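You operate a simulated robot arm through the tools that you are given. There is no shell and no other tool. Be economical: measure what you need, move in short steps, check, and stop when the job is done.

Carry out the task below with a simulated robot arm. There is one attempt and no reset: what you move stays moved.

TASK
Press the small yellow disc into the small open tube by hand.
Fine: stand the tube in its steel ring first and at the back of the bench after. Set down upright: small open tube.

Only the result counts: the job must be done as asked and must still hold three seconds after the hand-in. Knocking over, shifting, dropping, spilling or breaking anything else fails it.

THE ROBOT
A 7-joint arm with a two-finger parallel gripper on a trunk, on a base that drives. Base frame: it is fixed to the floor where the robot stands at the start and does not move with it; the origin is under the middle of the robot, x ahead of it, y to its left, z up; the surface under the hand at the start is at about z = 850. Units: mm, rad, N and s.
With the tool pointing down near the work surface it reaches from about 520 to 960 mm from the robot's upright axis, wherever it stands. Its first joint turns from -2.897 to 2.897 rad. Places, roughly: back of the cuff bench [900, -600, 800]. Payload 3.91 kg.
The TCP is the grasp point between the finger pads, 30 mm short of the fingertips. In the tool frame z runs along the fingers and y along their closing line. Largest opening 110 mm; finger width 20, thickness 10; the body of the gripper, 48 by 112 mm, starts 55 mm behind the TCP.
Orientation is that of the tool frame in the base frame, as a unit quaternion [w, x, y, z]. With the fingers straight down and closing along the base's y, the tool's x points along the base's -x, its y along +y and its z along -z.

THE INTERFACE
- The arm moves only by the tool apply_moves. Its argument "increments" is a list of rows, each a list of 7 numbers: the gripper command, from -1 (shut) to 1 (fully open), values between in proportion, then the shift along the tool's x, y, z in mm, then the turn, a rotation vector about the tool's x, y, z in rad. In form: [[fingers, dx, dy, dz, wx, wy, wz], ...]. A call has 1 to 8 rows; each row is the pose to reach, as a shift and turn from the pose commanded when the call began, along the tool's axes at that moment. A row lasts 0.2 s, in which the tool goes at most 50 mm and 0.15 rad; a call with a longer step from one row to the next is refused whole, and so is a gripper value outside its range. Where a pose cannot be reached the arm comes as near as it can. A force on the tool above 40 N (or 10 N above the force at the start of the call, whichever is more), or a blocked arm, ends the call early, and 0.2 s more pass. The fingers move at their own pace (about 72 mm/s each) and stop on an object; they squeeze with about 35 N. The grip force told is the motor's: it shows also when the fingers shut on nothing. Time passes only in rows, and 0.2 s behind the last, so rows that repeat a pose let the fingers close. It gives the time, the measured TCP pose, the force on the tool (base axes), the opening and the grip force at its end, in the units of the frame above (readings bear some noise), with the torque about the TCP (base axes, N m) and any sound that the robot's microphone picked up.
- Cameras (640 x 400 px; columns grow to the right, rows downward): "scene" is now at [243.6, -41.8, 1378.6]; the picture's right is [-0.50, -0.87, 0.00], its down [-0.57, 0.33, -0.75] and it looks along [0.65, -0.38, -0.66] (base axes); focal length 226 px, centre (320, 200). "wrist" rides on the gripper at [72, 17, -103] in the tool frame; the picture's right is [-0.23, 0.97, 0.00], its down [-0.76, -0.18, -0.62] and it looks along [-0.61, -0.14, 0.78] (tool axes); focal length 222 px, centre (320, 200). There is no depth. A picture from a camera that has moved, and an enlarged one, comes with that camera's place and axes in the base frame and with its lens.
- camera(camera): a new picture of that camera. It takes no simulated time.
- raise_lower(by): slides the trunk up (or, below 0, down) by that many mm; the arm and the scene camera ride with it, the base frame stays. It gives what a move gives, with no picture.
- drive_base(legs): drives the robot by 1 to 6 legs, each [ahead, left, turn to the left] in mm, mm and rad, along the robot's own axes; the way and the turn of a leg run together, so that a leg with both is an arc; at most 1500 mm and 3.142 rad a leg. The arm and the cameras ride along, it lands a little off, and it stops where it bumps. It gives what a move gives.
- head_to(pan, tilt): turns the head with the scene camera to pan (to the left, within 1.501 rad either way) and tilt (down, from -0.506 to 1.204), counted from straight ahead of the robot. It gives what a move gives.
- inspect(camera, box): a new picture of the part [left, top, right, bottom] of that camera's present view, enlarged. It takes no simulated time.
- hand_in(): hands the job in; it is judged then, once.

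Work in short steps. Places have to be worked out from the pictures, the camera data and where the tool is seen: move nearer, look again, correct. Check each grasp and each placing, and mend what went wrong. You have 120 turns and 90 pictures in all, those below and enlarged ones among them. Open the gripper and draw the arm clear of the work before you hand the job in, unless the task says otherwise; then end with one line.

The tools are called after "Request:" as name(argument=value, ...) on one line, values as JSON. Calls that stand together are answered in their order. apply_moves: Moves the arm, as the interface text tells. Its arguments: {"type":"object","properties":{"increments":{"type":"array","items":{"type":"array","items":{"type":"number"}}}},"required":["increments"]} The other tools are called the same way: raise_lower (by) slides the trunk up or down; drive_base (legs) drives the base; head_to (pan, tilt) turns the head that bears the scene camera; camera (camera) takes a picture; inspect (camera, box) takes an enlarged picture of a part of a camera's view; hand_in () hands the job in.

At the start:

```text
time: 0.0
ee_pos: [558.9, -365.5, 1230.6]
tcp_rot: [0.001, 0.0, 1.0, 0.0]
contact_force: [0.5, 0.1, 0.0]
ft_torque: [0.05, -0.04, 0.01]
width: 110.0
finger_force: 0.1
trunk travel left (down, up): [-575.0, 107.0]
robot x, y, heading: [-2.8, -0.4, -0.0]
head pan, tilt: [-0.524, 0.721]
```

scene: 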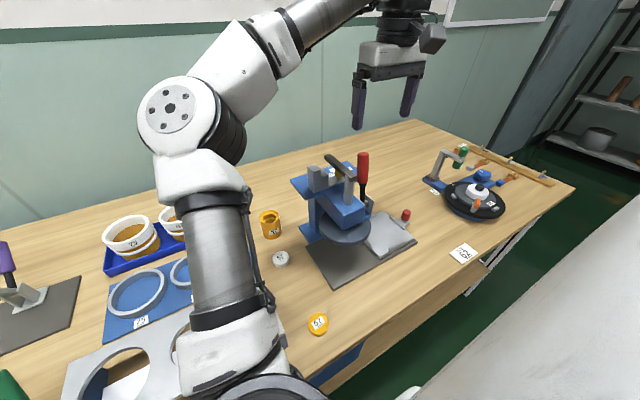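
wrist: 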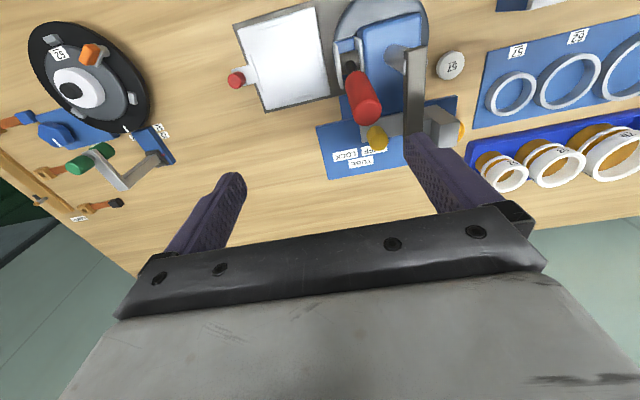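

I'll take enlarged views first, to see which items are the tube, the disc and the steel ring.

Request:
inspect(camera="scene", box=[230, 180, 430, 345])

Request:
inspect(camera="wrist", box=[400, 20, 640, 210])

Request:
inspect(camera="scene", box=[0, 190, 200, 400])

```text
2.42 times, centred on (330, 262) of scene
camera zoom: at [243.6, -41.8, 1378.6], right [-0.5, -0.87, 0.0], down [-0.57, 0.33, -0.75], along [0.65, -0.38, -0.66], focal length 548 px, centre (296, 48)
```

zoom: 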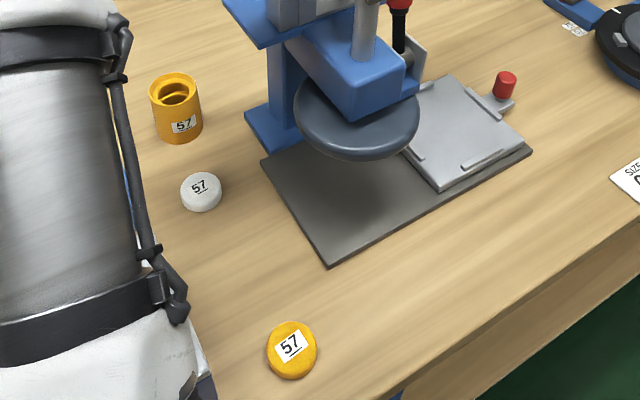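

```text
2.11 times, centred on (520, 115) of wrist
camera zoom: at [486.0, -346.2, 1333.0], right [0.23, 0.97, 0.0], down [0.76, -0.18, 0.62], along [0.61, -0.14, -0.78], focal length 468 px, centre (-101, 379)
```

zoom: 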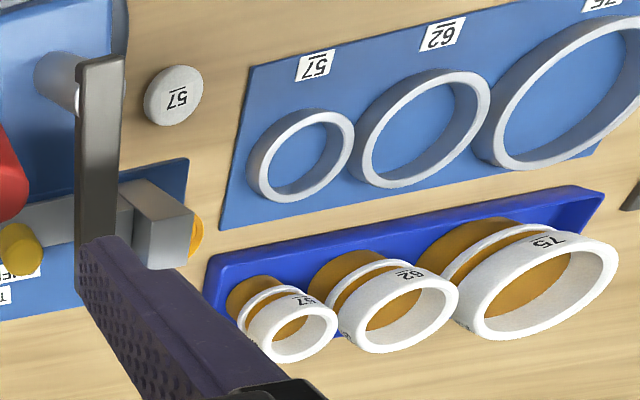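

```text
1.90 times, centred on (100, 295) of scene
camera zoom: at [243.6, -41.8, 1378.6], right [-0.5, -0.87, 0.0], down [-0.57, 0.33, -0.75], along [0.65, -0.38, -0.66], focal length 430 px, centre (739, 19)
```

zoom: 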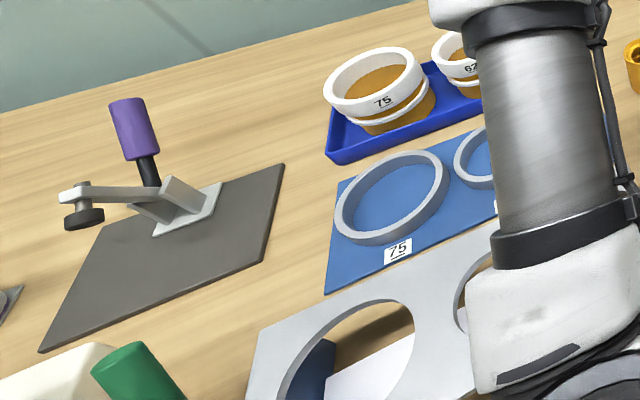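

The rings lie around (690, 0..200), the tray around (870, 20..200), the yellow tube near (715,-145) and the disc near (411,-135). I move the hand left to get a better wrist view of them.

Request:
apply_moves(increments=[[1, 0, 45, 0, 0, 0, 0], [1, 0, 90, 0, 0, 0, 0], [1, 0, 135, 0, 0, 0, 0], [1, 0, 180, 0, 0, 0, 0], [1, 0, 225, 0, 0, 0, 0], [1, 0, 270, 0, 0, 0, 0], [1, 0, 315, 0, 0, 0, 0], [1, 0, 315, 0, 0, 0, 0]])

Request:
camera(camera="wrist")

Request:
camera(camera="scene")

```text
time: 1.8
ee_pos: [558.1, -46.6, 1227.0]
tcp_rot: [0.0, 0.001, 1.0, 0.0]
contact_force: [-0.1, 0.6, 0.3]
ft_torque: [-0.03, 0.01, -0.02]
width: 110.2
finger_force: 0.0
trunk travel left (down, up): [-575.0, 107.0]
robot x, y, heading: [0.8, 3.3, 0.001]
head pan, tilt: [-0.524, 0.721]
```

```text
84 pictures are left
camera wrist: at [485.1, -29.5, 1332.0], right [0.23, 0.97, 0.0], down [0.76, -0.18, 0.62], along [0.61, -0.14, -0.78], focal length 222 px, centre (320, 200)
```

wrist: 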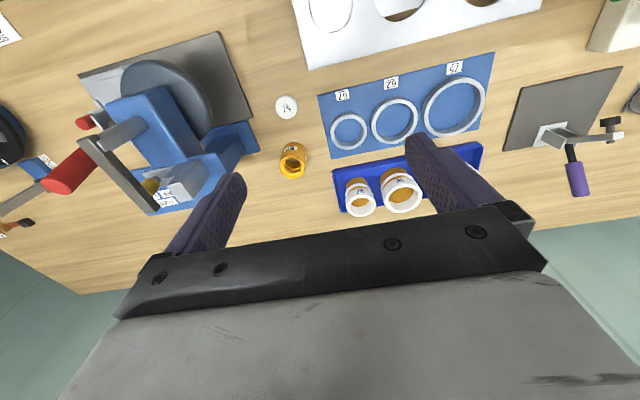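

```text
83 pictures are left
camera scene: at [243.8, -42.1, 1378.5], right [-0.5, -0.87, 0.0], down [-0.57, 0.33, -0.75], along [0.65, -0.38, -0.66], focal length 226 px, centre (320, 200)
```

scene: 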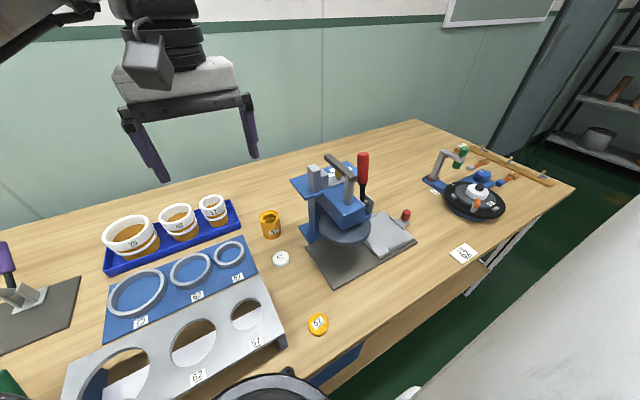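

I zoom on the tray, rings and yellow tube in both views to understand the parts.

Request:
inspect(camera="scene", box=[90, 180, 300, 320])

Request:
inspect(camera="wrist", box=[260, 80, 440, 220])

```text
2.86 times, centred on (195, 250) of scene
camera zoom: at [243.8, -42.1, 1378.5], right [-0.5, -0.87, 0.0], down [-0.57, 0.33, -0.75], along [0.65, -0.38, -0.66], focal length 645 px, centre (677, 57)
```

zoom: 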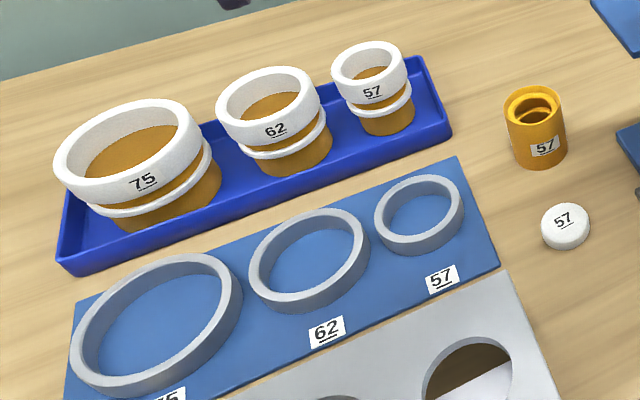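

```text
2.86 times, centred on (350, 150) of wrist
camera zoom: at [485.1, -29.5, 1332.0], right [0.23, 0.97, 0.0], down [0.76, -0.18, 0.62], along [0.61, -0.14, -0.78], focal length 635 px, centre (234, 343)
```

zoom: 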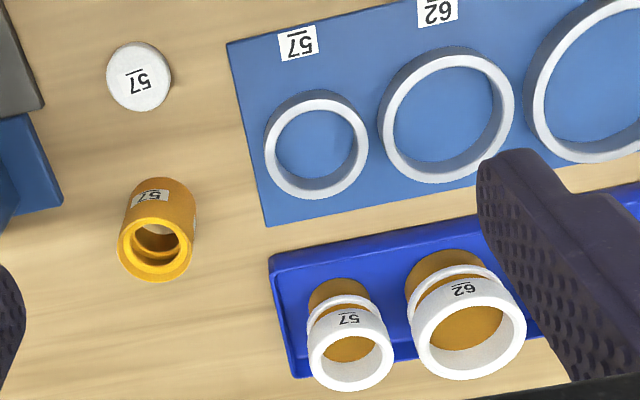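

I read the labels around the press and the card by the edge, and inspect the disc closely.

Request:
inspect(camera="scene", box=[420, 130, 560, 275])

Request:
inspect(camera="wrist", box=[75, 60, 315, 220])

Request:
head_to(pan=0.1, tilt=0.9)

Request:
camera(camera="scene")

```text
2.76 times, centred on (490, 202) of scene
camera zoom: at [243.8, -42.1, 1378.5], right [-0.5, -0.87, 0.0], down [-0.57, 0.33, -0.75], along [0.65, -0.38, -0.66], focal length 623 px, centre (-149, 193)
```

zoom: 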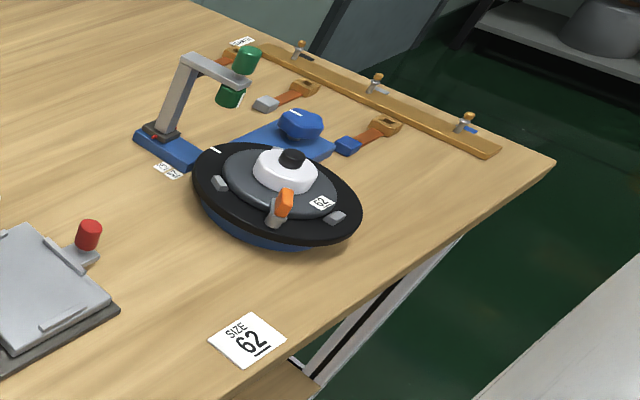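

```text
2.50 times, centred on (195, 140) of wrist
camera zoom: at [485.1, -29.5, 1332.0], right [0.23, 0.97, 0.0], down [0.76, -0.18, 0.62], along [0.61, -0.14, -0.78], focal length 555 px, centre (632, 350)
```

zoom: 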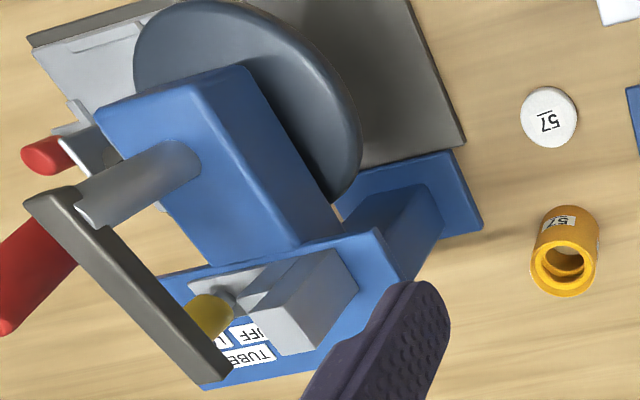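

```text
time: 2.8
ee_pos: [558.2, -46.8, 1228.5]
tcp_rot: [0.001, 0.0, 1.0, 0.0]
contact_force: [-1.2, -0.1, -0.1]
ft_torque: [0.01, 0.03, 0.0]
width: 110.0
finger_force: 0.1
trunk travel left (down, up): [-575.0, 107.0]
robot x, y, heading: [-2.0, 2.3, 0.001]
head pan, tilt: [0.099, 0.901]
```

```text
78 pictures are left
camera scene: at [245.9, 7.7, 1364.2], right [0.1, -1.0, 0.0], down [-0.78, -0.08, -0.62], along [0.62, 0.06, -0.78], focal length 226 px, centre (320, 200)
```

scene: 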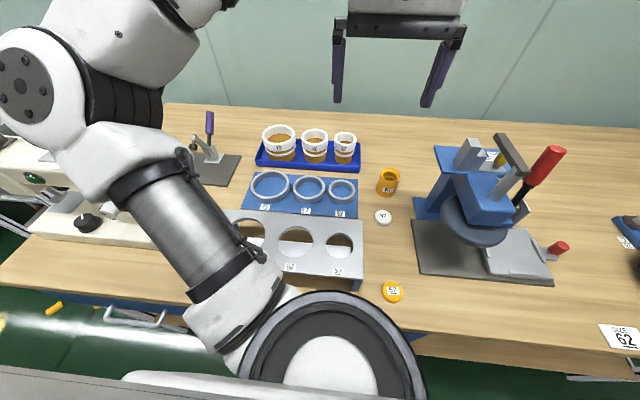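

The yellow "57" tube, yellow "57" disc and the steel 57 ring (≈(684,2)) fit the task. The disc at x≈411 is too near the robot to reach, so I drive back 150 mm; that keeps everything within reach.

Request:
drive_base(legs=[[-150, 0, 0]])

Request:
camera(camera="wrist")

```text
time: 4.2
ee_pos: [408.7, -48.7, 1228.7]
tcp_rot: [0.001, 0.0, 1.0, 0.0]
contact_force: [-1.0, -0.2, -0.3]
ft_torque: [0.0, -0.01, 0.0]
width: 110.0
finger_force: 0.0
trunk travel left (down, up): [-575.0, 107.0]
robot x, y, heading: [-146.0, -0.7, -0.006]
head pan, tilt: [0.099, 0.901]
```

```text
77 pictures are left
camera wrist: at [336.7, -30.3, 1332.5], right [0.23, 0.97, 0.0], down [0.76, -0.18, 0.62], along [0.61, -0.14, -0.78], focal length 222 px, centre (320, 200)
```

wrist: 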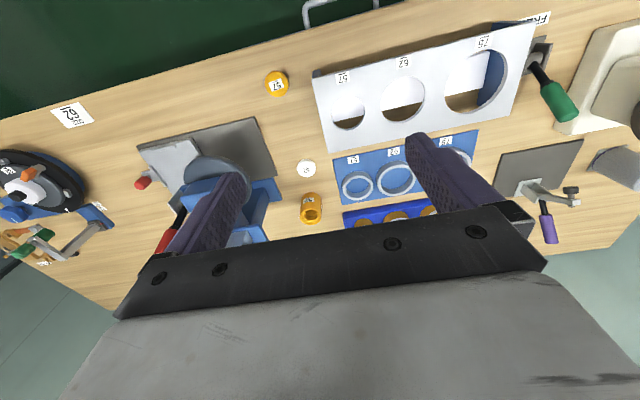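

I move the hand to about (610,-150,1050) to look at the tube up close.

Request:
apply_moves(increments=[[1, -33, -17, 29, 0, 0, 0], [1, -66, -34, 58, 0, 0, 0], [1, -100, -50, 87, 0, 0, 0], [1, -133, -67, 116, 0, 0, 0], [1, -166, -83, 145, 0, 0, 0], [1, -200, -100, 175, 0, 0, 0], [1, -200, -100, 175, 0, 0, 0]])

Request:
camera(camera="wrist")

Request:
camera(camera="scene")

```text
time: 5.8
ee_pos: [608.8, -143.3, 1056.3]
tcp_rot: [0.001, 0.0, 1.0, 0.0]
contact_force: [-15.0, 26.4, 19.1]
ft_torque: [-0.94, 0.18, -0.99]
width: 96.9
finger_force: 0.1
trunk travel left (down, up): [-575.0, 107.0]
robot x, y, heading: [-148.2, -0.2, 0.002]
head pan, tilt: [0.099, 0.901]
```

```text
76 pictures are left
camera wrist: at [536.3, -125.9, 1160.5], right [0.23, 0.97, 0.0], down [0.76, -0.18, 0.63], along [0.61, -0.14, -0.78], focal length 222 px, centre (320, 200)
```

wrist: 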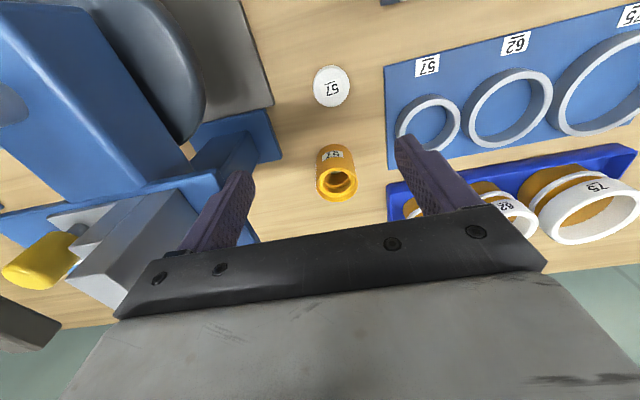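

```text
75 pictures are left
camera scene: at [95.0, 10.9, 1365.2], right [0.1, -1.0, 0.0], down [-0.78, -0.08, -0.62], along [0.62, 0.06, -0.78], focal length 226 px, centre (320, 200)
```

scene: 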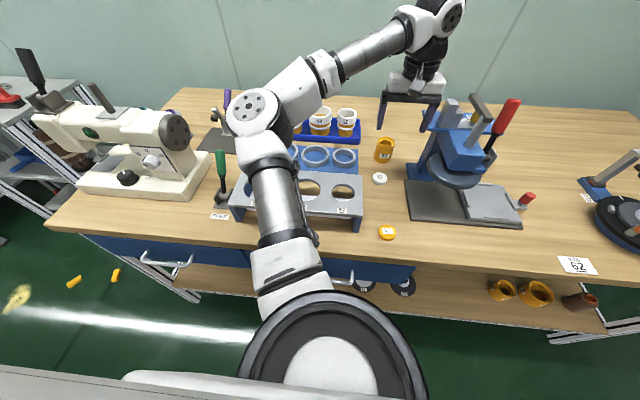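

The force and narrowed width show the right finger touching the press. I back off the way I came and to the left.

Request:
apply_moves(increments=[[1, 8, 20, -10, 0, 0, 0], [1, 20, 50, -25, 0, 0, 0], [1, 20, 70, -25, 0, 0, 0]])

Request:
camera(camera="wrist")

Request:
camera(camera="scene")

```text
time: 6.6
ee_pos: [592.7, -78.2, 1079.4]
tcp_rot: [-0.001, 0.001, 1.0, -0.002]
contact_force: [-0.4, -0.7, 0.3]
ft_torque: [-0.02, -0.04, 0.01]
width: 109.8
finger_force: 0.1
trunk travel left (down, up): [-575.0, 107.0]
robot x, y, heading: [-147.2, -2.9, -0.009]
head pan, tilt: [0.099, 0.901]
```

```text
74 pictures are left
camera wrist: at [518.7, -60.6, 1182.5], right [0.23, 0.97, 0.0], down [0.76, -0.18, 0.62], along [0.61, -0.14, -0.78], focal length 222 px, centre (320, 200)
```

wrist: 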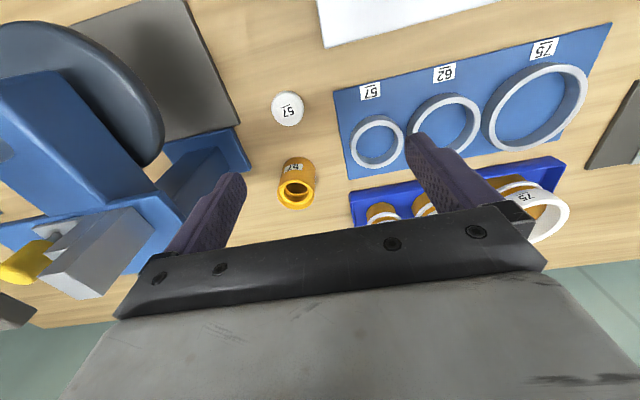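

```text
73 pictures are left
camera scene: at [98.3, 7.6, 1364.2], right [0.1, -1.0, 0.0], down [-0.78, -0.08, -0.62], along [0.62, 0.06, -0.78], focal length 226 px, centre (320, 200)
```

scene: 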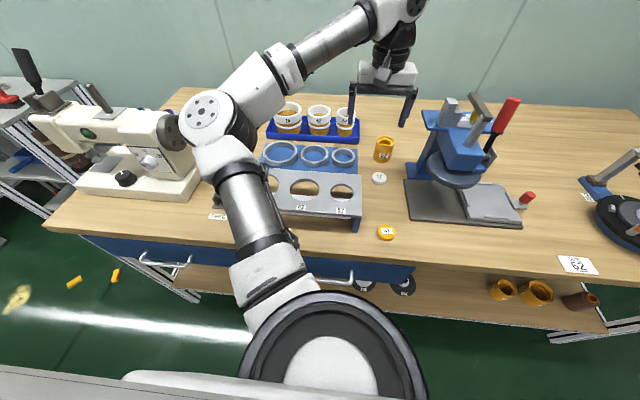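

The press has not moved. I check the shelf items below the bench, which may include other tubes.

Request:
inspect(camera="scene", box=[320, 220, 620, 340])

Request:
inspect(camera="wrist", box=[240, 70, 420, 220])

```text
2.13 times, centred on (470, 280) of scene
camera zoom: at [98.3, 7.6, 1364.2], right [0.1, -1.0, 0.0], down [-0.78, -0.08, -0.62], along [0.62, 0.06, -0.78], focal length 482 px, centre (0, 29)
```

zoom: 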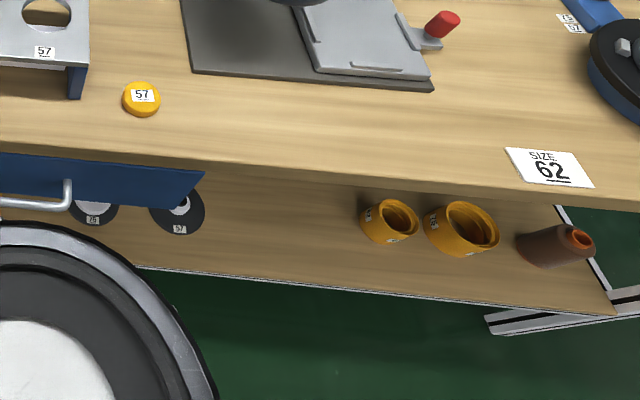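

```text
2.67 times, centred on (330, 145) of wrist
camera zoom: at [518.7, -60.6, 1182.5], right [0.23, 0.97, 0.0], down [0.76, -0.18, 0.62], along [0.61, -0.14, -0.78], focal length 592 px, centre (293, 347)
```

zoom: 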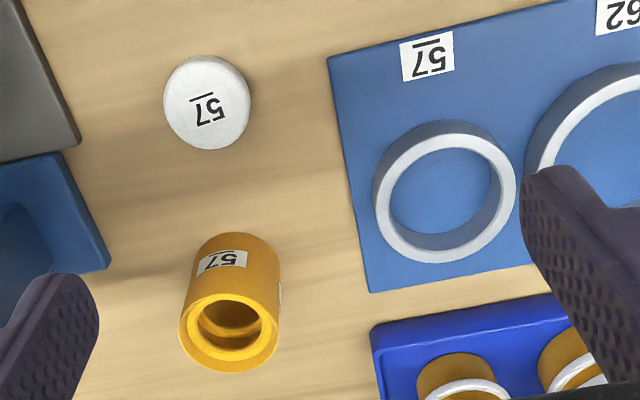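

The small tube is the yellow one: the 62/75 tubes on the shelf are its larger siblings. Its top centre triangulates to about (712,-142,908), OD ≈58. The press is close on its right, so I turn the hand 90° to close along x with the camera on the left side.

Request:
apply_moves(increments=[[1, 0, 5, -10, 0, 0, 0.14], [1, 0, 10, -20, 0, 0, 0.28], [1, 0, 15, -30, 0, 0, 0.42], [1, 0, 20, -30, 0, 0, 0.56], [1, 0, 25, -30, 0, 0, 0.7], [1, 0, 30, -30, 0, 0, 0.84], [1, 0, 30, -30, 0, 0, 0.98], [1, 0, 30, -30, 0, 0, 1.12]])

Request:
apply_moves(increments=[[1, 0, 0, 0, 0, 0, 0.14], [1, 0, 0, 0, 0, 0, 0.28], [1, 0, 0, 0, 0, 0, 0.42], [1, 0, 0, 0, 0, 0, 0.451], [1, 0, 0, 0, 0, 0, 0.451]])

Request:
camera(camera="wrist")

```text
time: 8.4
ee_pos: [522.1, -96.1, 1091.9]
tcp_rot: [0.001, 0.527, 0.85, 0.0]
contact_force: [-0.5, 0.5, -0.2]
ft_torque: [0.0, 0.0, -0.01]
width: 109.9
finger_force: 0.1
out of reach, approached as far as the arm can: row 7, 8
trunk travel left (down, up): [-575.0, 107.0]
robot x, y, heading: [-146.4, -1.6, -0.001]
head pan, tilt: [0.099, 0.901]
```

```text
time: 9.6
ee_pos: [402.5, -164.3, 1073.4]
tcp_rot: [0.0, 0.707, 0.707, -0.001]
contact_force: [0.2, -0.3, -0.1]
ft_torque: [-0.02, 0.0, -0.02]
width: 109.9
finger_force: 0.0
out of reach, approached as far as the arm can: row 1, 2, 3, 4, 5
trunk travel left (down, up): [-575.0, 107.0]
robot x, y, heading: [-149.3, 0.2, 0.001]
head pan, tilt: [0.099, 0.901]
```

```text
70 pictures are left
camera wrist: at [420.6, -90.5, 1177.0], right [0.97, -0.23, 0.0], down [-0.18, -0.76, 0.62], along [-0.14, -0.61, -0.78], focal length 222 px, centre (320, 200)
```

wrist: 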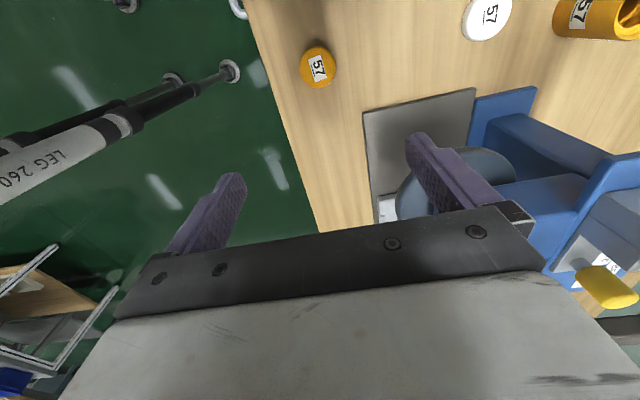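

The orientation was reached but the position was pulled back by a joint limit. I test what is reachable in this orientation by commanding a small forward move.

Request:
apply_moves(increments=[[1, 0, 30, 0, 0, 0, 0], [1, 0, 60, 0, 0, 0, 0], [1, 0, 60, 0, 0, 0, 0]])

```text
time: 10.4
ee_pos: [411.1, -180.3, 1067.0]
tcp_rot: [-0.001, 0.707, 0.707, -0.001]
contact_force: [0.0, -0.1, 0.9]
ft_torque: [0.03, 0.01, -0.01]
width: 110.0
finger_force: 0.0
out of reach, approached as far as the arm can: row 1, 2, 3
trunk travel left (down, up): [-575.0, 107.0]
robot x, y, heading: [-145.7, -2.8, 0.001]
head pan, tilt: [0.099, 0.901]
```

This orientation needs the target further to the robot's right. I drive the robot 250 mm left and 80 mm ahead so the tube lies at about -0.47 rad from it.

Request:
drive_base(legs=[[0, 250, 0], [80, 0, 0]])

Request:
camera(camera="scene")

```text
time: 13.6
ee_pos: [490.2, 58.8, 1067.4]
tcp_rot: [0.0, 0.712, 0.703, 0.003]
contact_force: [-0.2, -0.7, -0.5]
ft_torque: [0.01, -0.02, -0.01]
width: 110.0
finger_force: 0.1
trunk travel left (down, up): [-575.0, 107.0]
robot x, y, heading: [-69.1, 247.8, -0.011]
head pan, tilt: [0.099, 0.901]
```

```text
69 pictures are left
camera scene: at [177.9, 248.4, 1364.8], right [0.09, -1.0, 0.0], down [-0.78, -0.07, -0.62], along [0.62, 0.06, -0.78], focal length 226 px, centre (320, 200)
```

scene: 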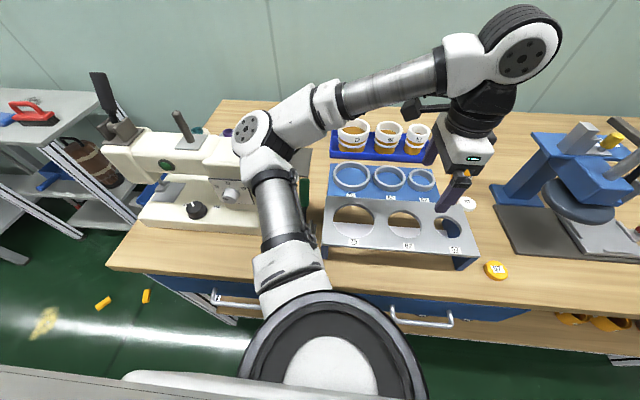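

Now I move in this orientation towards the tube, stopping at about (690,-90,1067) to look.

Request:
apply_moves(increments=[[1, -25, 34, 0, 0, 0, 0], [1, -50, 68, 0, 0, 0, 0], [1, -75, 102, 0, 0, 0, 0], [1, -100, 136, 0, 0, 0, 0], [1, -125, 170, 0, 0, 0, 0], [1, -148, 200, 0, 0, 0, 0], [1, -148, 200, 0, 0, 0, 0]])

Request:
camera(camera="wrist")

```text
time: 15.2
ee_pos: [522.5, -54.1, 1056.7]
tcp_rot: [0.0, 0.71, 0.704, 0.0]
contact_force: [0.5, 0.4, -0.8]
ft_torque: [0.0, 0.0, -0.01]
width: 109.9
finger_force: 0.1
out of reach, approached as far as the arm can: row 1, 2, 3, 4, 5, 6, 7
trunk travel left (down, up): [-575.0, 107.0]
robot x, y, heading: [-65.0, 249.5, -0.005]
head pan, tilt: [0.099, 0.901]
```

```text
68 pictures are left
camera wrist: at [539.6, 18.9, 1160.8], right [0.97, -0.23, 0.0], down [-0.18, -0.76, 0.62], along [-0.15, -0.61, -0.78], focal length 222 px, centre (320, 200)
```

wrist: 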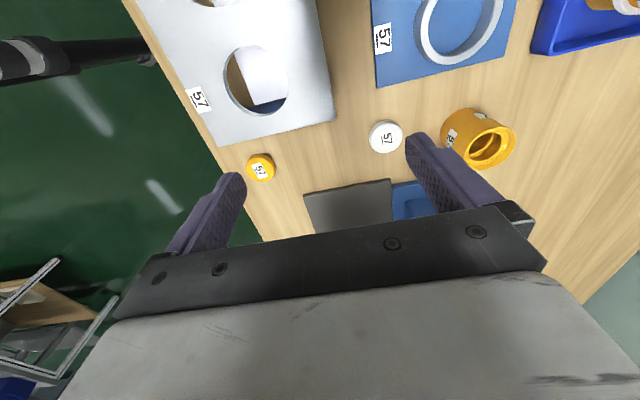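

Still limited. I reduce the yaw by 0.4 rad at this spot and see whether the reach returns.

Request:
apply_moves(increments=[[1, 0, 0, 0, 0, 0, -0.14], [1, 0, 0, 0, 0, 0, -0.28], [1, 0, 0, 0, 0, 0, -0.4], [1, 0, 0, 0, 0, 0, -0.4]])

```text
time: 16.2
ee_pos: [523.5, -55.4, 1053.6]
tcp_rot: [0.0, 0.556, 0.831, 0.001]
contact_force: [-0.1, 0.3, 1.2]
ft_torque: [0.0, 0.02, 0.01]
width: 110.1
finger_force: 0.1
trunk travel left (down, up): [-575.0, 107.0]
robot x, y, heading: [-65.0, 252.2, -0.011]
head pan, tilt: [0.099, 0.901]
```

The commanded pose is the clamped one, and yaw is now 1.18. I move by base (+150,-30).

Request:
apply_moves(increments=[[1, -21, 32, 0, 0, 0, 0], [1, -42, 64, 0, 0, 0, 0], [1, -64, 96, 0, 0, 0, 0], [1, -85, 127, 0, 0, 0, 0], [1, -85, 127, 0, 0, 0, 0]])

Request:
camera(camera="wrist")

```text
time: 17.4
ee_pos: [648.5, -80.8, 1049.5]
tcp_rot: [0.0, 0.558, 0.83, 0.0]
contact_force: [1.1, 1.1, 0.1]
ft_torque: [0.02, -0.01, 0.0]
width: 110.1
finger_force: 0.1
out of reach, approached as far as the arm can: row 4, 5
trunk travel left (down, up): [-575.0, 107.0]
robot x, y, heading: [-61.0, 246.6, -0.01]
head pan, tilt: [0.099, 0.901]
```

```text
67 pictures are left
camera wrist: at [636.6, -6.7, 1154.5], right [0.99, 0.16, 0.0], down [0.12, -0.77, 0.62], along [0.1, -0.62, -0.78], focal length 222 px, centre (320, 200)
```

wrist: 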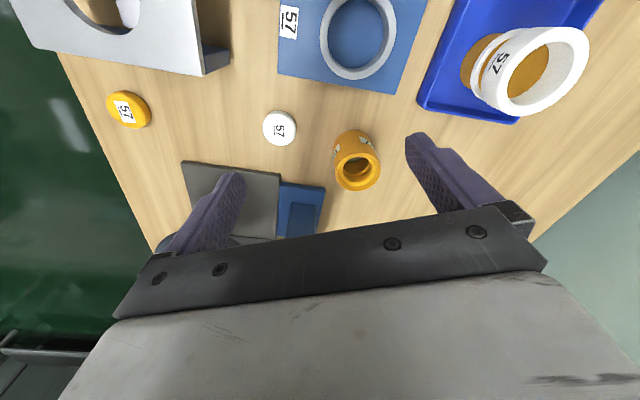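

Reach is better low down. I lower the tool 90 mm (tips to ~930, above the tube top), then move forward towards the tube.

Request:
apply_moves(increments=[[1, 0, 0, 45, 0, 0, 0], [1, 0, 0, 90, 0, 0, 0], [1, -32, 20, 90, 0, 0, 0], [1, -64, 40, 90, 0, 0, 0], [1, -82, 40, 90, 0, 0, 0], [1, -82, 40, 90, 0, 0, 0]])

Request:
camera(camera="wrist")

```text
time: 18.8
ee_pos: [659.2, -86.7, 963.3]
tcp_rot: [-0.001, 0.557, 0.83, 0.0]
contact_force: [0.5, -0.3, 0.3]
ft_torque: [0.0, -0.04, -0.02]
width: 109.7
finger_force: 0.1
out of reach, approached as far as the arm can: row 3, 4, 5, 6
trunk travel left (down, up): [-575.0, 107.0]
robot x, y, heading: [-62.5, 246.5, -0.008]
head pan, tilt: [0.099, 0.901]
```

```text
66 pictures are left
camera wrist: at [646.9, -12.6, 1066.6], right [0.99, 0.16, 0.0], down [0.12, -0.77, 0.62], along [0.1, -0.62, -0.78], focal length 222 px, centre (320, 200)
```

wrist: 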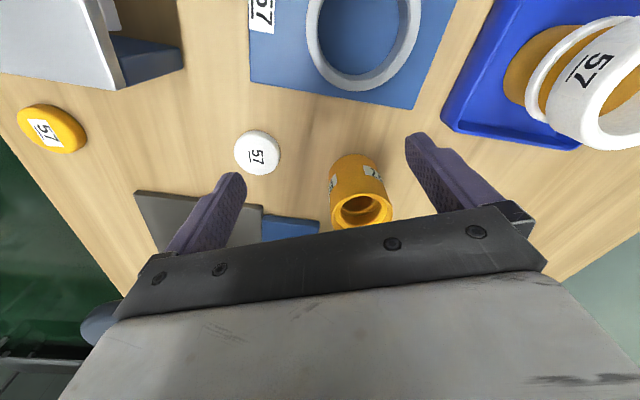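

The arm stops about 790 mm out at this yaw, so I drive the base 50 ahead and 50 right; this carries the open hand (tips at 933, tube top ~908) to the tube.

Request:
drive_base(legs=[[45, 0, 0], [0, -45, 0]])

Request:
camera(camera="wrist")

Request:
camera(camera="scene")

```text
time: 20.3
ee_pos: [703.9, -133.0, 962.3]
tcp_rot: [0.0, 0.557, 0.83, 0.001]
contact_force: [1.3, -0.9, -0.1]
ft_torque: [0.02, -0.03, -0.01]
width: 110.0
finger_force: 0.1
trunk travel left (down, up): [-575.0, 107.0]
robot x, y, heading: [-20.6, 202.0, -0.009]
head pan, tilt: [0.099, 0.901]
```

```text
65 pictures are left
camera wrist: at [691.1, -58.5, 1066.6], right [0.99, 0.16, 0.0], down [0.12, -0.77, 0.62], along [0.1, -0.62, -0.78], focal length 222 px, centre (320, 200)
```

wrist: 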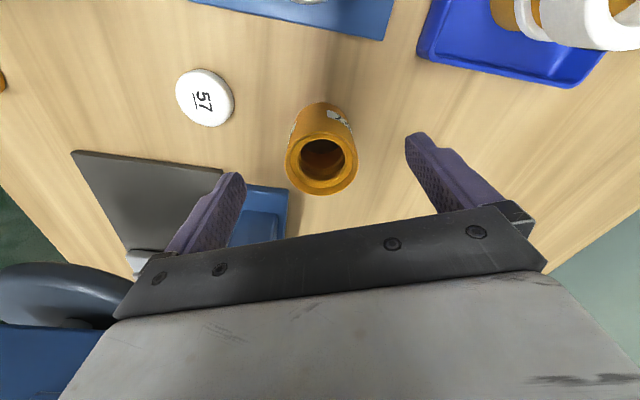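

```text
64 pictures are left
camera scene: at [224.7, 207.7, 1364.2], right [0.09, -1.0, 0.0], down [-0.78, -0.07, -0.62], along [0.62, 0.06, -0.78], focal length 226 px, centre (320, 200)
```

scene: 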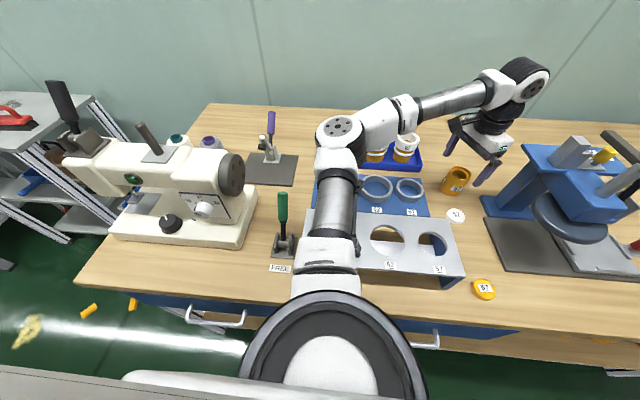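

I zoom in on the tube mouth and check it against the disc size.

Request:
inspect(camera="wrist", box=[260, 90, 380, 210])

Request:
inspect(camera="scene", box=[380, 150, 520, 310])

```text
3.33 times, centred on (320, 150) of wrist
camera zoom: at [691.1, -58.5, 1066.6], right [0.99, 0.16, 0.0], down [0.12, -0.77, 0.62], along [0.1, -0.62, -0.78], focal length 740 px, centre (320, 367)
```

zoom: 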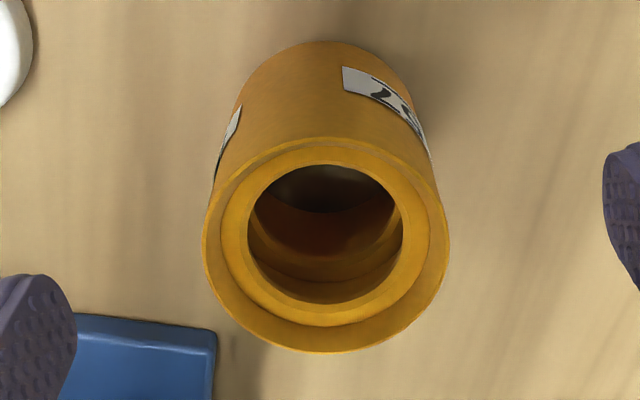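

```text
2.50 times, centred on (450, 230) of scene
camera zoom: at [224.7, 207.7, 1364.2], right [0.09, -1.0, 0.0], down [-0.78, -0.07, -0.62], along [0.62, 0.06, -0.78], focal length 565 px, centre (-5, 125)
```

zoom: 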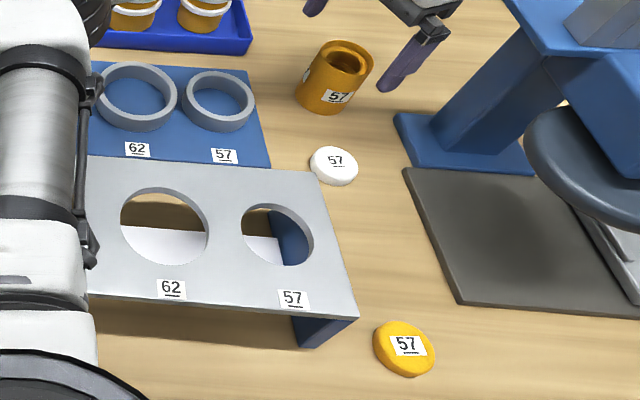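

The tube has a recess of roughly 50 mm with a ledge, so the disc goes in there. The tube axis is about (709,-144); I shift 12 mm and descend to TCP z≈908, so the pads hold the upper 28 mm.

Request:
apply_moves(increments=[[1, -6, 0, 0, 0, 0, 0], [1, -12, 0, 0, 0, 0, 0], [1, -12, 0, 27, 0, 0, 0], [1, -12, 0, 54, 0, 0, 0], [1, -12, 0, 54, 0, 0, 0]])

Request:
camera(camera="wrist")

Request:
inspect(camera="scene", box=[380, 80, 580, 240])

```text
time: 21.5
ee_pos: [708.1, -143.4, 905.1]
tcp_rot: [0.002, 0.555, 0.832, 0.001]
contact_force: [-0.3, 0.0, 0.3]
ft_torque: [-0.03, -0.01, 0.01]
width: 110.2
finger_force: 0.0
out of reach, approached as far as the arm can: row 1, 2, 3
trunk travel left (down, up): [-575.0, 107.0]
robot x, y, heading: [-23.1, 201.5, -0.013]
head pan, tilt: [0.099, 0.901]
```

```text
61 pictures are left
camera wrist: at [695.7, -69.7, 1010.3], right [0.99, 0.16, 0.0], down [0.13, -0.77, 0.62], along [0.1, -0.61, -0.78], focal length 222 px, centre (320, 200)
```

wrist: 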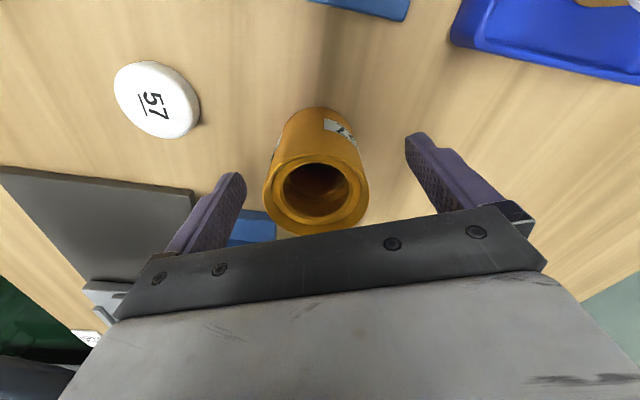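

```text
2.50 times, centred on (480, 160) of scene
camera zoom: at [225.5, 207.9, 1364.0], right [0.09, -1.0, 0.0], down [-0.78, -0.07, -0.62], along [0.62, 0.06, -0.78], focal length 565 px, centre (-80, 300)
```

zoom: 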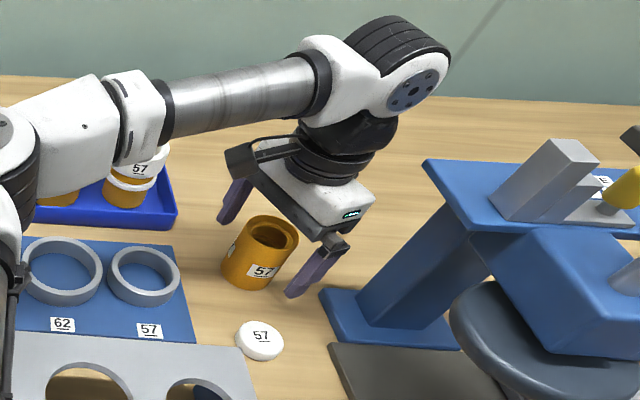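

The hand straddles the tube and is centred within about 3 mm. I close the fingers on it.

Request:
apply_moves(increments=[[0, 0, 0, 0, 0, 0, 0], [-1, 0, 0, 0, 0, 0, 0], [-1, 0, 0, 0, 0, 0, 0], [-1, 0, 0, 0, 0, 0, 0], [-1, 0, 0, 0, 0, 0, 0], [-1, 0, 0, 0, 0, 0, 0]])

```text
time: 22.9
ee_pos: [706.7, -144.4, 907.1]
tcp_rot: [0.003, 0.555, 0.832, 0.001]
contact_force: [-0.5, 0.0, 0.5]
ft_torque: [-0.01, 0.0, -0.01]
width: 54.5
finger_force: 35.3
trunk travel left (down, up): [-575.0, 107.0]
robot x, y, heading: [-21.3, 206.2, -0.014]
head pan, tilt: [0.099, 0.901]
```

The tube is gripped at 54.5 mm. I lift 90 mm straight up and look.

Request:
apply_moves(increments=[[-1, 0, 0, -20, 0, 0, 0], [-1, 0, 0, -50, 0, 0, 0], [-1, 0, 0, -90, 0, 0, 0], [-1, 0, 0, -90, 0, 0, 0]])

Request:
camera(camera="wrist")

Request:
inspect(camera="scene", box=[300, 60, 540, 260])

```text
time: 23.9
ee_pos: [706.7, -142.7, 940.7]
tcp_rot: [0.001, 0.555, 0.832, 0.0]
contact_force: [0.0, 0.2, 0.0]
ft_torque: [0.0, 0.01, 0.02]
width: 55.0
finger_force: 35.0
out of reach, approached as far as the arm can: row 1, 2, 3, 4
trunk travel left (down, up): [-575.0, 107.0]
robot x, y, heading: [-21.2, 203.0, -0.021]
head pan, tilt: [0.099, 0.901]
```

```text
59 pictures are left
camera wrist: at [693.6, -68.3, 1044.3], right [0.99, 0.16, 0.0], down [0.13, -0.77, 0.62], along [0.1, -0.62, -0.78], focal length 222 px, centre (320, 200)
```

wrist: 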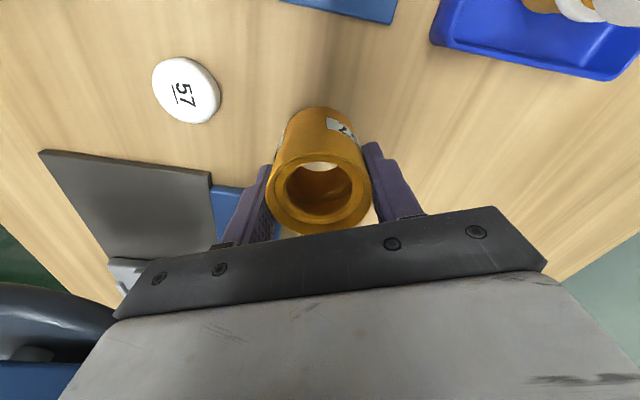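

```text
2.00 times, centred on (420, 160) of scene
camera zoom: at [224.8, 208.2, 1364.2], right [0.09, -1.0, 0.0], down [-0.78, -0.07, -0.62], along [0.62, 0.05, -0.78], focal length 452 px, centre (120, 280)
```

zoom: 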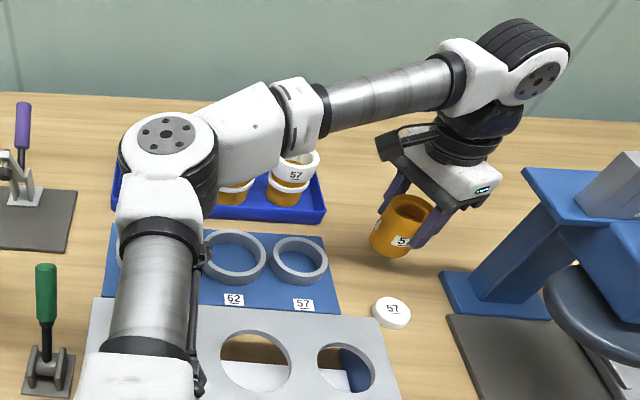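

The tube is off the table, upright, bottom at ≈886. I raise the trunk 40 mm for clearance, then move towards the ring at ≈(675,-9), stopping short to measure it.

Request:
raise_lower(by=40)

Request:
apply_moves(increments=[[-1, 20, -2, 0, 0, 0, -0.05], [-1, 45, -4, 0, 0, 0, -0.1], [-1, 70, -5, 0, 0, 0, -0.2], [-1, 76, -5, 0, 0, 0, -0.3], [-1, 76, -5, 0, 0, 0, -0.3]])

Request:
camera(camera="wrist")

```text
time: 24.8
ee_pos: [706.3, -142.6, 980.3]
tcp_rot: [0.002, 0.555, 0.832, 0.0]
contact_force: [0.3, 1.2, -1.7]
ft_torque: [0.02, 0.0, -0.01]
width: 54.6
finger_force: 35.3
trunk travel left (down, up): [-615.0, 67.0]
robot x, y, heading: [-22.3, 201.5, -0.013]
head pan, tilt: [0.099, 0.901]
```

```text
time: 26.0
ee_pos: [673.3, -74.5, 979.7]
tcp_rot: [0.002, 0.424, 0.906, 0.0]
contact_force: [0.5, -0.1, 0.1]
ft_torque: [0.0, 0.0, 0.0]
width: 54.7
finger_force: 35.1
trunk travel left (down, up): [-615.0, 67.0]
robot x, y, heading: [-20.2, 202.9, -0.012]
head pan, tilt: [0.099, 0.901]
```

```text
57 pictures are left
camera wrist: at [639.0, -7.6, 1083.9], right [0.89, 0.45, 0.0], down [0.35, -0.7, 0.62], along [0.28, -0.56, -0.78], focal length 222 px, centre (320, 200)
```

wrist: 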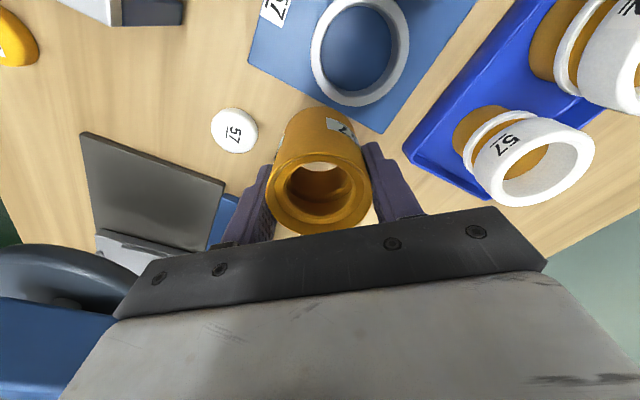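

I zoom on the ring to fix its centre.

Request:
inspect(camera="wrist", box=[260, 0, 460, 125])

```text
3.20 times, centred on (360, 62) of wrist
camera zoom: at [639.0, -7.6, 1083.9], right [0.89, 0.45, 0.0], down [0.35, -0.7, 0.62], along [0.28, -0.56, -0.78], focal length 711 px, centre (192, 640)
```

zoom: 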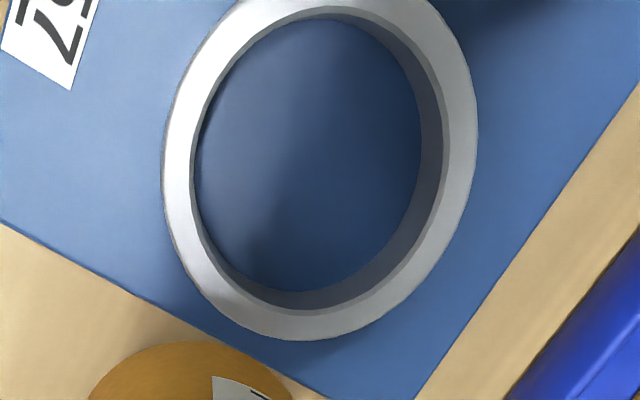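

Ring bore ≈64 mm, centred near (676.5,-11). I move the tube above it.

Request:
apply_moves(increments=[[-1, 23, 21, 0, 0, 0, 0], [-1, 46.7, 43.1, 0, 0, 0, 0], [-1, 46.7, 43.1, 0, 0, 0, 0], [-1, 46.7, 43.1, 30, 0, 0, 0], [-1, 46.7, 43.1, 30, 0, 0, 0]])

Request:
inspect(camera="wrist", box=[220, 60, 420, 250])

Request:
inspect(camera="scene", box=[320, 100, 520, 260])

```text
time: 27.2
ee_pos: [676.1, -11.2, 951.0]
tcp_rot: [0.002, 0.425, 0.905, 0.0]
contact_force: [0.1, -0.2, -0.3]
ft_torque: [0.02, -0.02, 0.01]
width: 54.6
finger_force: 34.7
trunk travel left (down, up): [-615.0, 67.0]
robot x, y, heading: [-21.9, 199.4, -0.008]
head pan, tilt: [0.099, 0.901]
```

```text
2.11 times, centred on (320, 155) of wrist
camera zoom: at [642.7, 56.3, 1054.0], right [0.89, 0.45, 0.0], down [0.35, -0.7, 0.62], along [0.28, -0.56, -0.78], focal length 468 px, centre (320, 295)
```

zoom: 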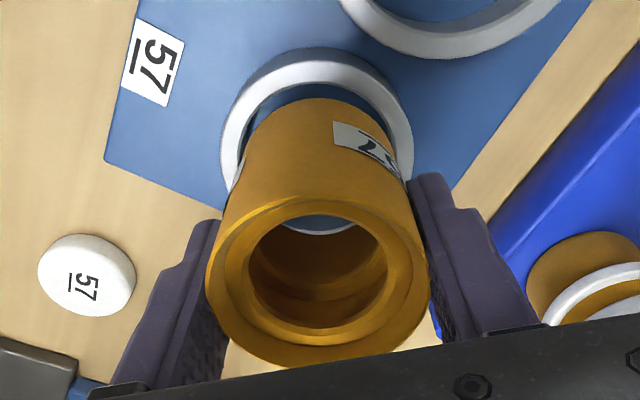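

```text
2.50 times, centred on (420, 180) of scene
camera zoom: at [224.7, 208.2, 1404.2], right [0.09, -1.0, 0.0], down [-0.78, -0.07, -0.62], along [0.62, 0.05, -0.78], focal length 565 px, centre (70, 250)
```

zoom: 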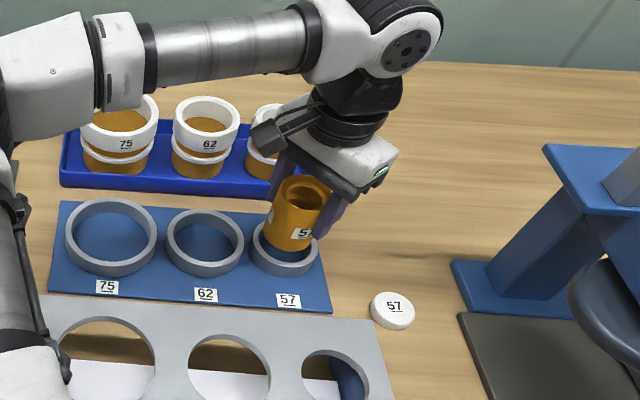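

Aligned well. I descend in small steps, watching for force.

Request:
apply_moves(increments=[[-1, 0, 0, 12, 0, 0, 0], [-1, 0, 0, 22, 0, 0, 0], [-1, 0, 0, 28, 0, 0, 0], [-1, 0, 0, 32, 0, 0, 0], [-1, 0, 0, 35, 0, 0, 0]])

Request:
inspect(camera="scene", box=[360, 130, 480, 230])

Request:
inspect(camera="wrist", box=[220, 60, 420, 250])

```text
time: 28.4
ee_pos: [676.4, -11.8, 915.5]
tcp_rot: [0.003, 0.424, 0.905, 0.0]
contact_force: [1.3, -4.2, 0.9]
ft_torque: [-0.12, -0.03, 0.0]
width: 54.9
finger_force: 35.0
trunk travel left (down, up): [-615.0, 67.0]
robot x, y, heading: [-18.7, 201.3, -0.009]
head pan, tilt: [0.099, 0.901]
```

```text
4.00 times, centred on (420, 180) of scene
camera zoom: at [224.8, 207.9, 1404.2], right [0.09, -1.0, 0.0], down [-0.78, -0.07, -0.62], along [0.62, 0.05, -0.78], focal length 904 px, centre (-80, 280)
```

zoom: 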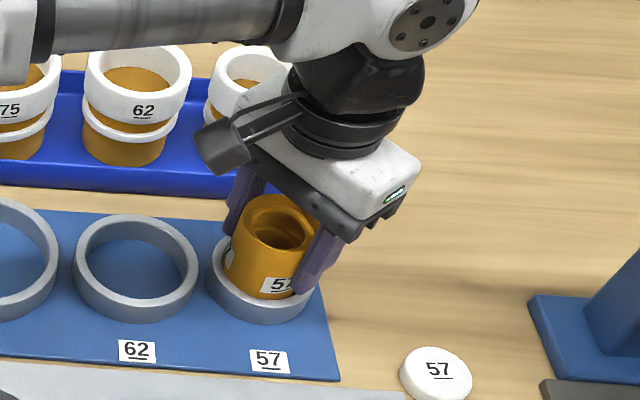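

```text
2.11 times, centred on (320, 155) of wrist
camera zoom: at [641.8, 56.0, 1019.8], right [0.89, 0.45, 0.0], down [0.35, -0.7, 0.63], along [0.28, -0.56, -0.78], focal length 468 px, centre (320, 295)
```

zoom: 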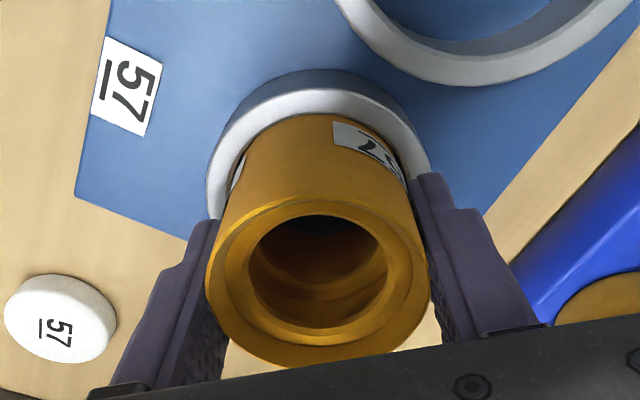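

A light sideways touch (-4 N in y), so the tube rubs the +y side; it is in the ring. I shift 2 mm to -y and lower until it seats.

Request:
apply_moves(increments=[[-1, -1.5, -1.3, 0, 0, 0, 0], [-1, -1.5, -1.3, 2, 0, 0, 0], [-1, -1.5, -1.3, 4, 0, 0, 0], [-1, -1.5, -1.3, 6, 0, 0, 0], [-1, -1.5, -1.3, 6, 0, 0, 0]])

```text
time: 29.6
ee_pos: [676.2, -13.0, 911.7]
tcp_rot: [0.003, 0.424, 0.906, 0.001]
contact_force: [-0.6, 1.9, 22.6]
ft_torque: [0.19, 0.62, -0.06]
width: 54.5
finger_force: 35.3
trunk travel left (down, up): [-615.0, 67.0]
robot x, y, heading: [-21.6, 200.2, -0.011]
head pan, tilt: [0.099, 0.901]
```

Vertical force of 23 N with the bottom at ≈856: the tube is seated on the board. I ease off, open, and rise.

Request:
apply_moves(increments=[[-1, 0, 0, -2, 0, 0, 0], [0.3, 0, 0, -2, 0, 0, 0], [0.8, 0, 0, -2, 0, 0, 0], [0.8, 0, 0, -2, 0, 0, 0], [0.8, 0, 0, -40, 0, 0, 0], [0.8, 0, 0, -80, 0, 0, 0], [0.8, 0, 0, -80, 0, 0, 0]])

Request:
camera(camera="wrist")

Request:
inspect(camera="scene", box=[360, 130, 520, 290])

```text
time: 31.2
ee_pos: [675.1, -13.7, 990.0]
tcp_rot: [0.001, 0.424, 0.906, 0.0]
contact_force: [0.6, -0.2, -0.2]
ft_torque: [0.05, 0.03, -0.03]
width: 99.0
finger_force: 0.1
trunk travel left (down, up): [-615.0, 67.0]
robot x, y, heading: [-24.0, 201.6, -0.009]
head pan, tilt: [0.099, 0.901]
```

```text
51 pictures are left
camera wrist: at [642.0, 54.6, 1094.5], right [0.89, 0.45, 0.0], down [0.35, -0.7, 0.62], along [0.28, -0.56, -0.78], focal length 222 px, centre (320, 200)
```

wrist: 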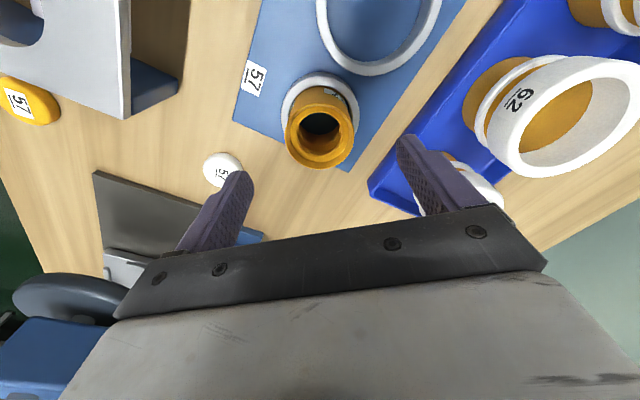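

```text
2.50 times, centred on (440, 210) of scene
camera zoom: at [224.9, 208.2, 1404.1], right [0.09, -1.0, 0.0], down [-0.78, -0.07, -0.62], along [0.62, 0.05, -0.78], focal length 565 px, centre (20, 175)
```

zoom: 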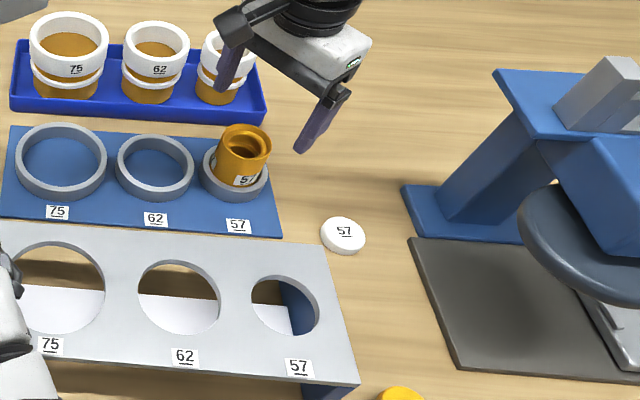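

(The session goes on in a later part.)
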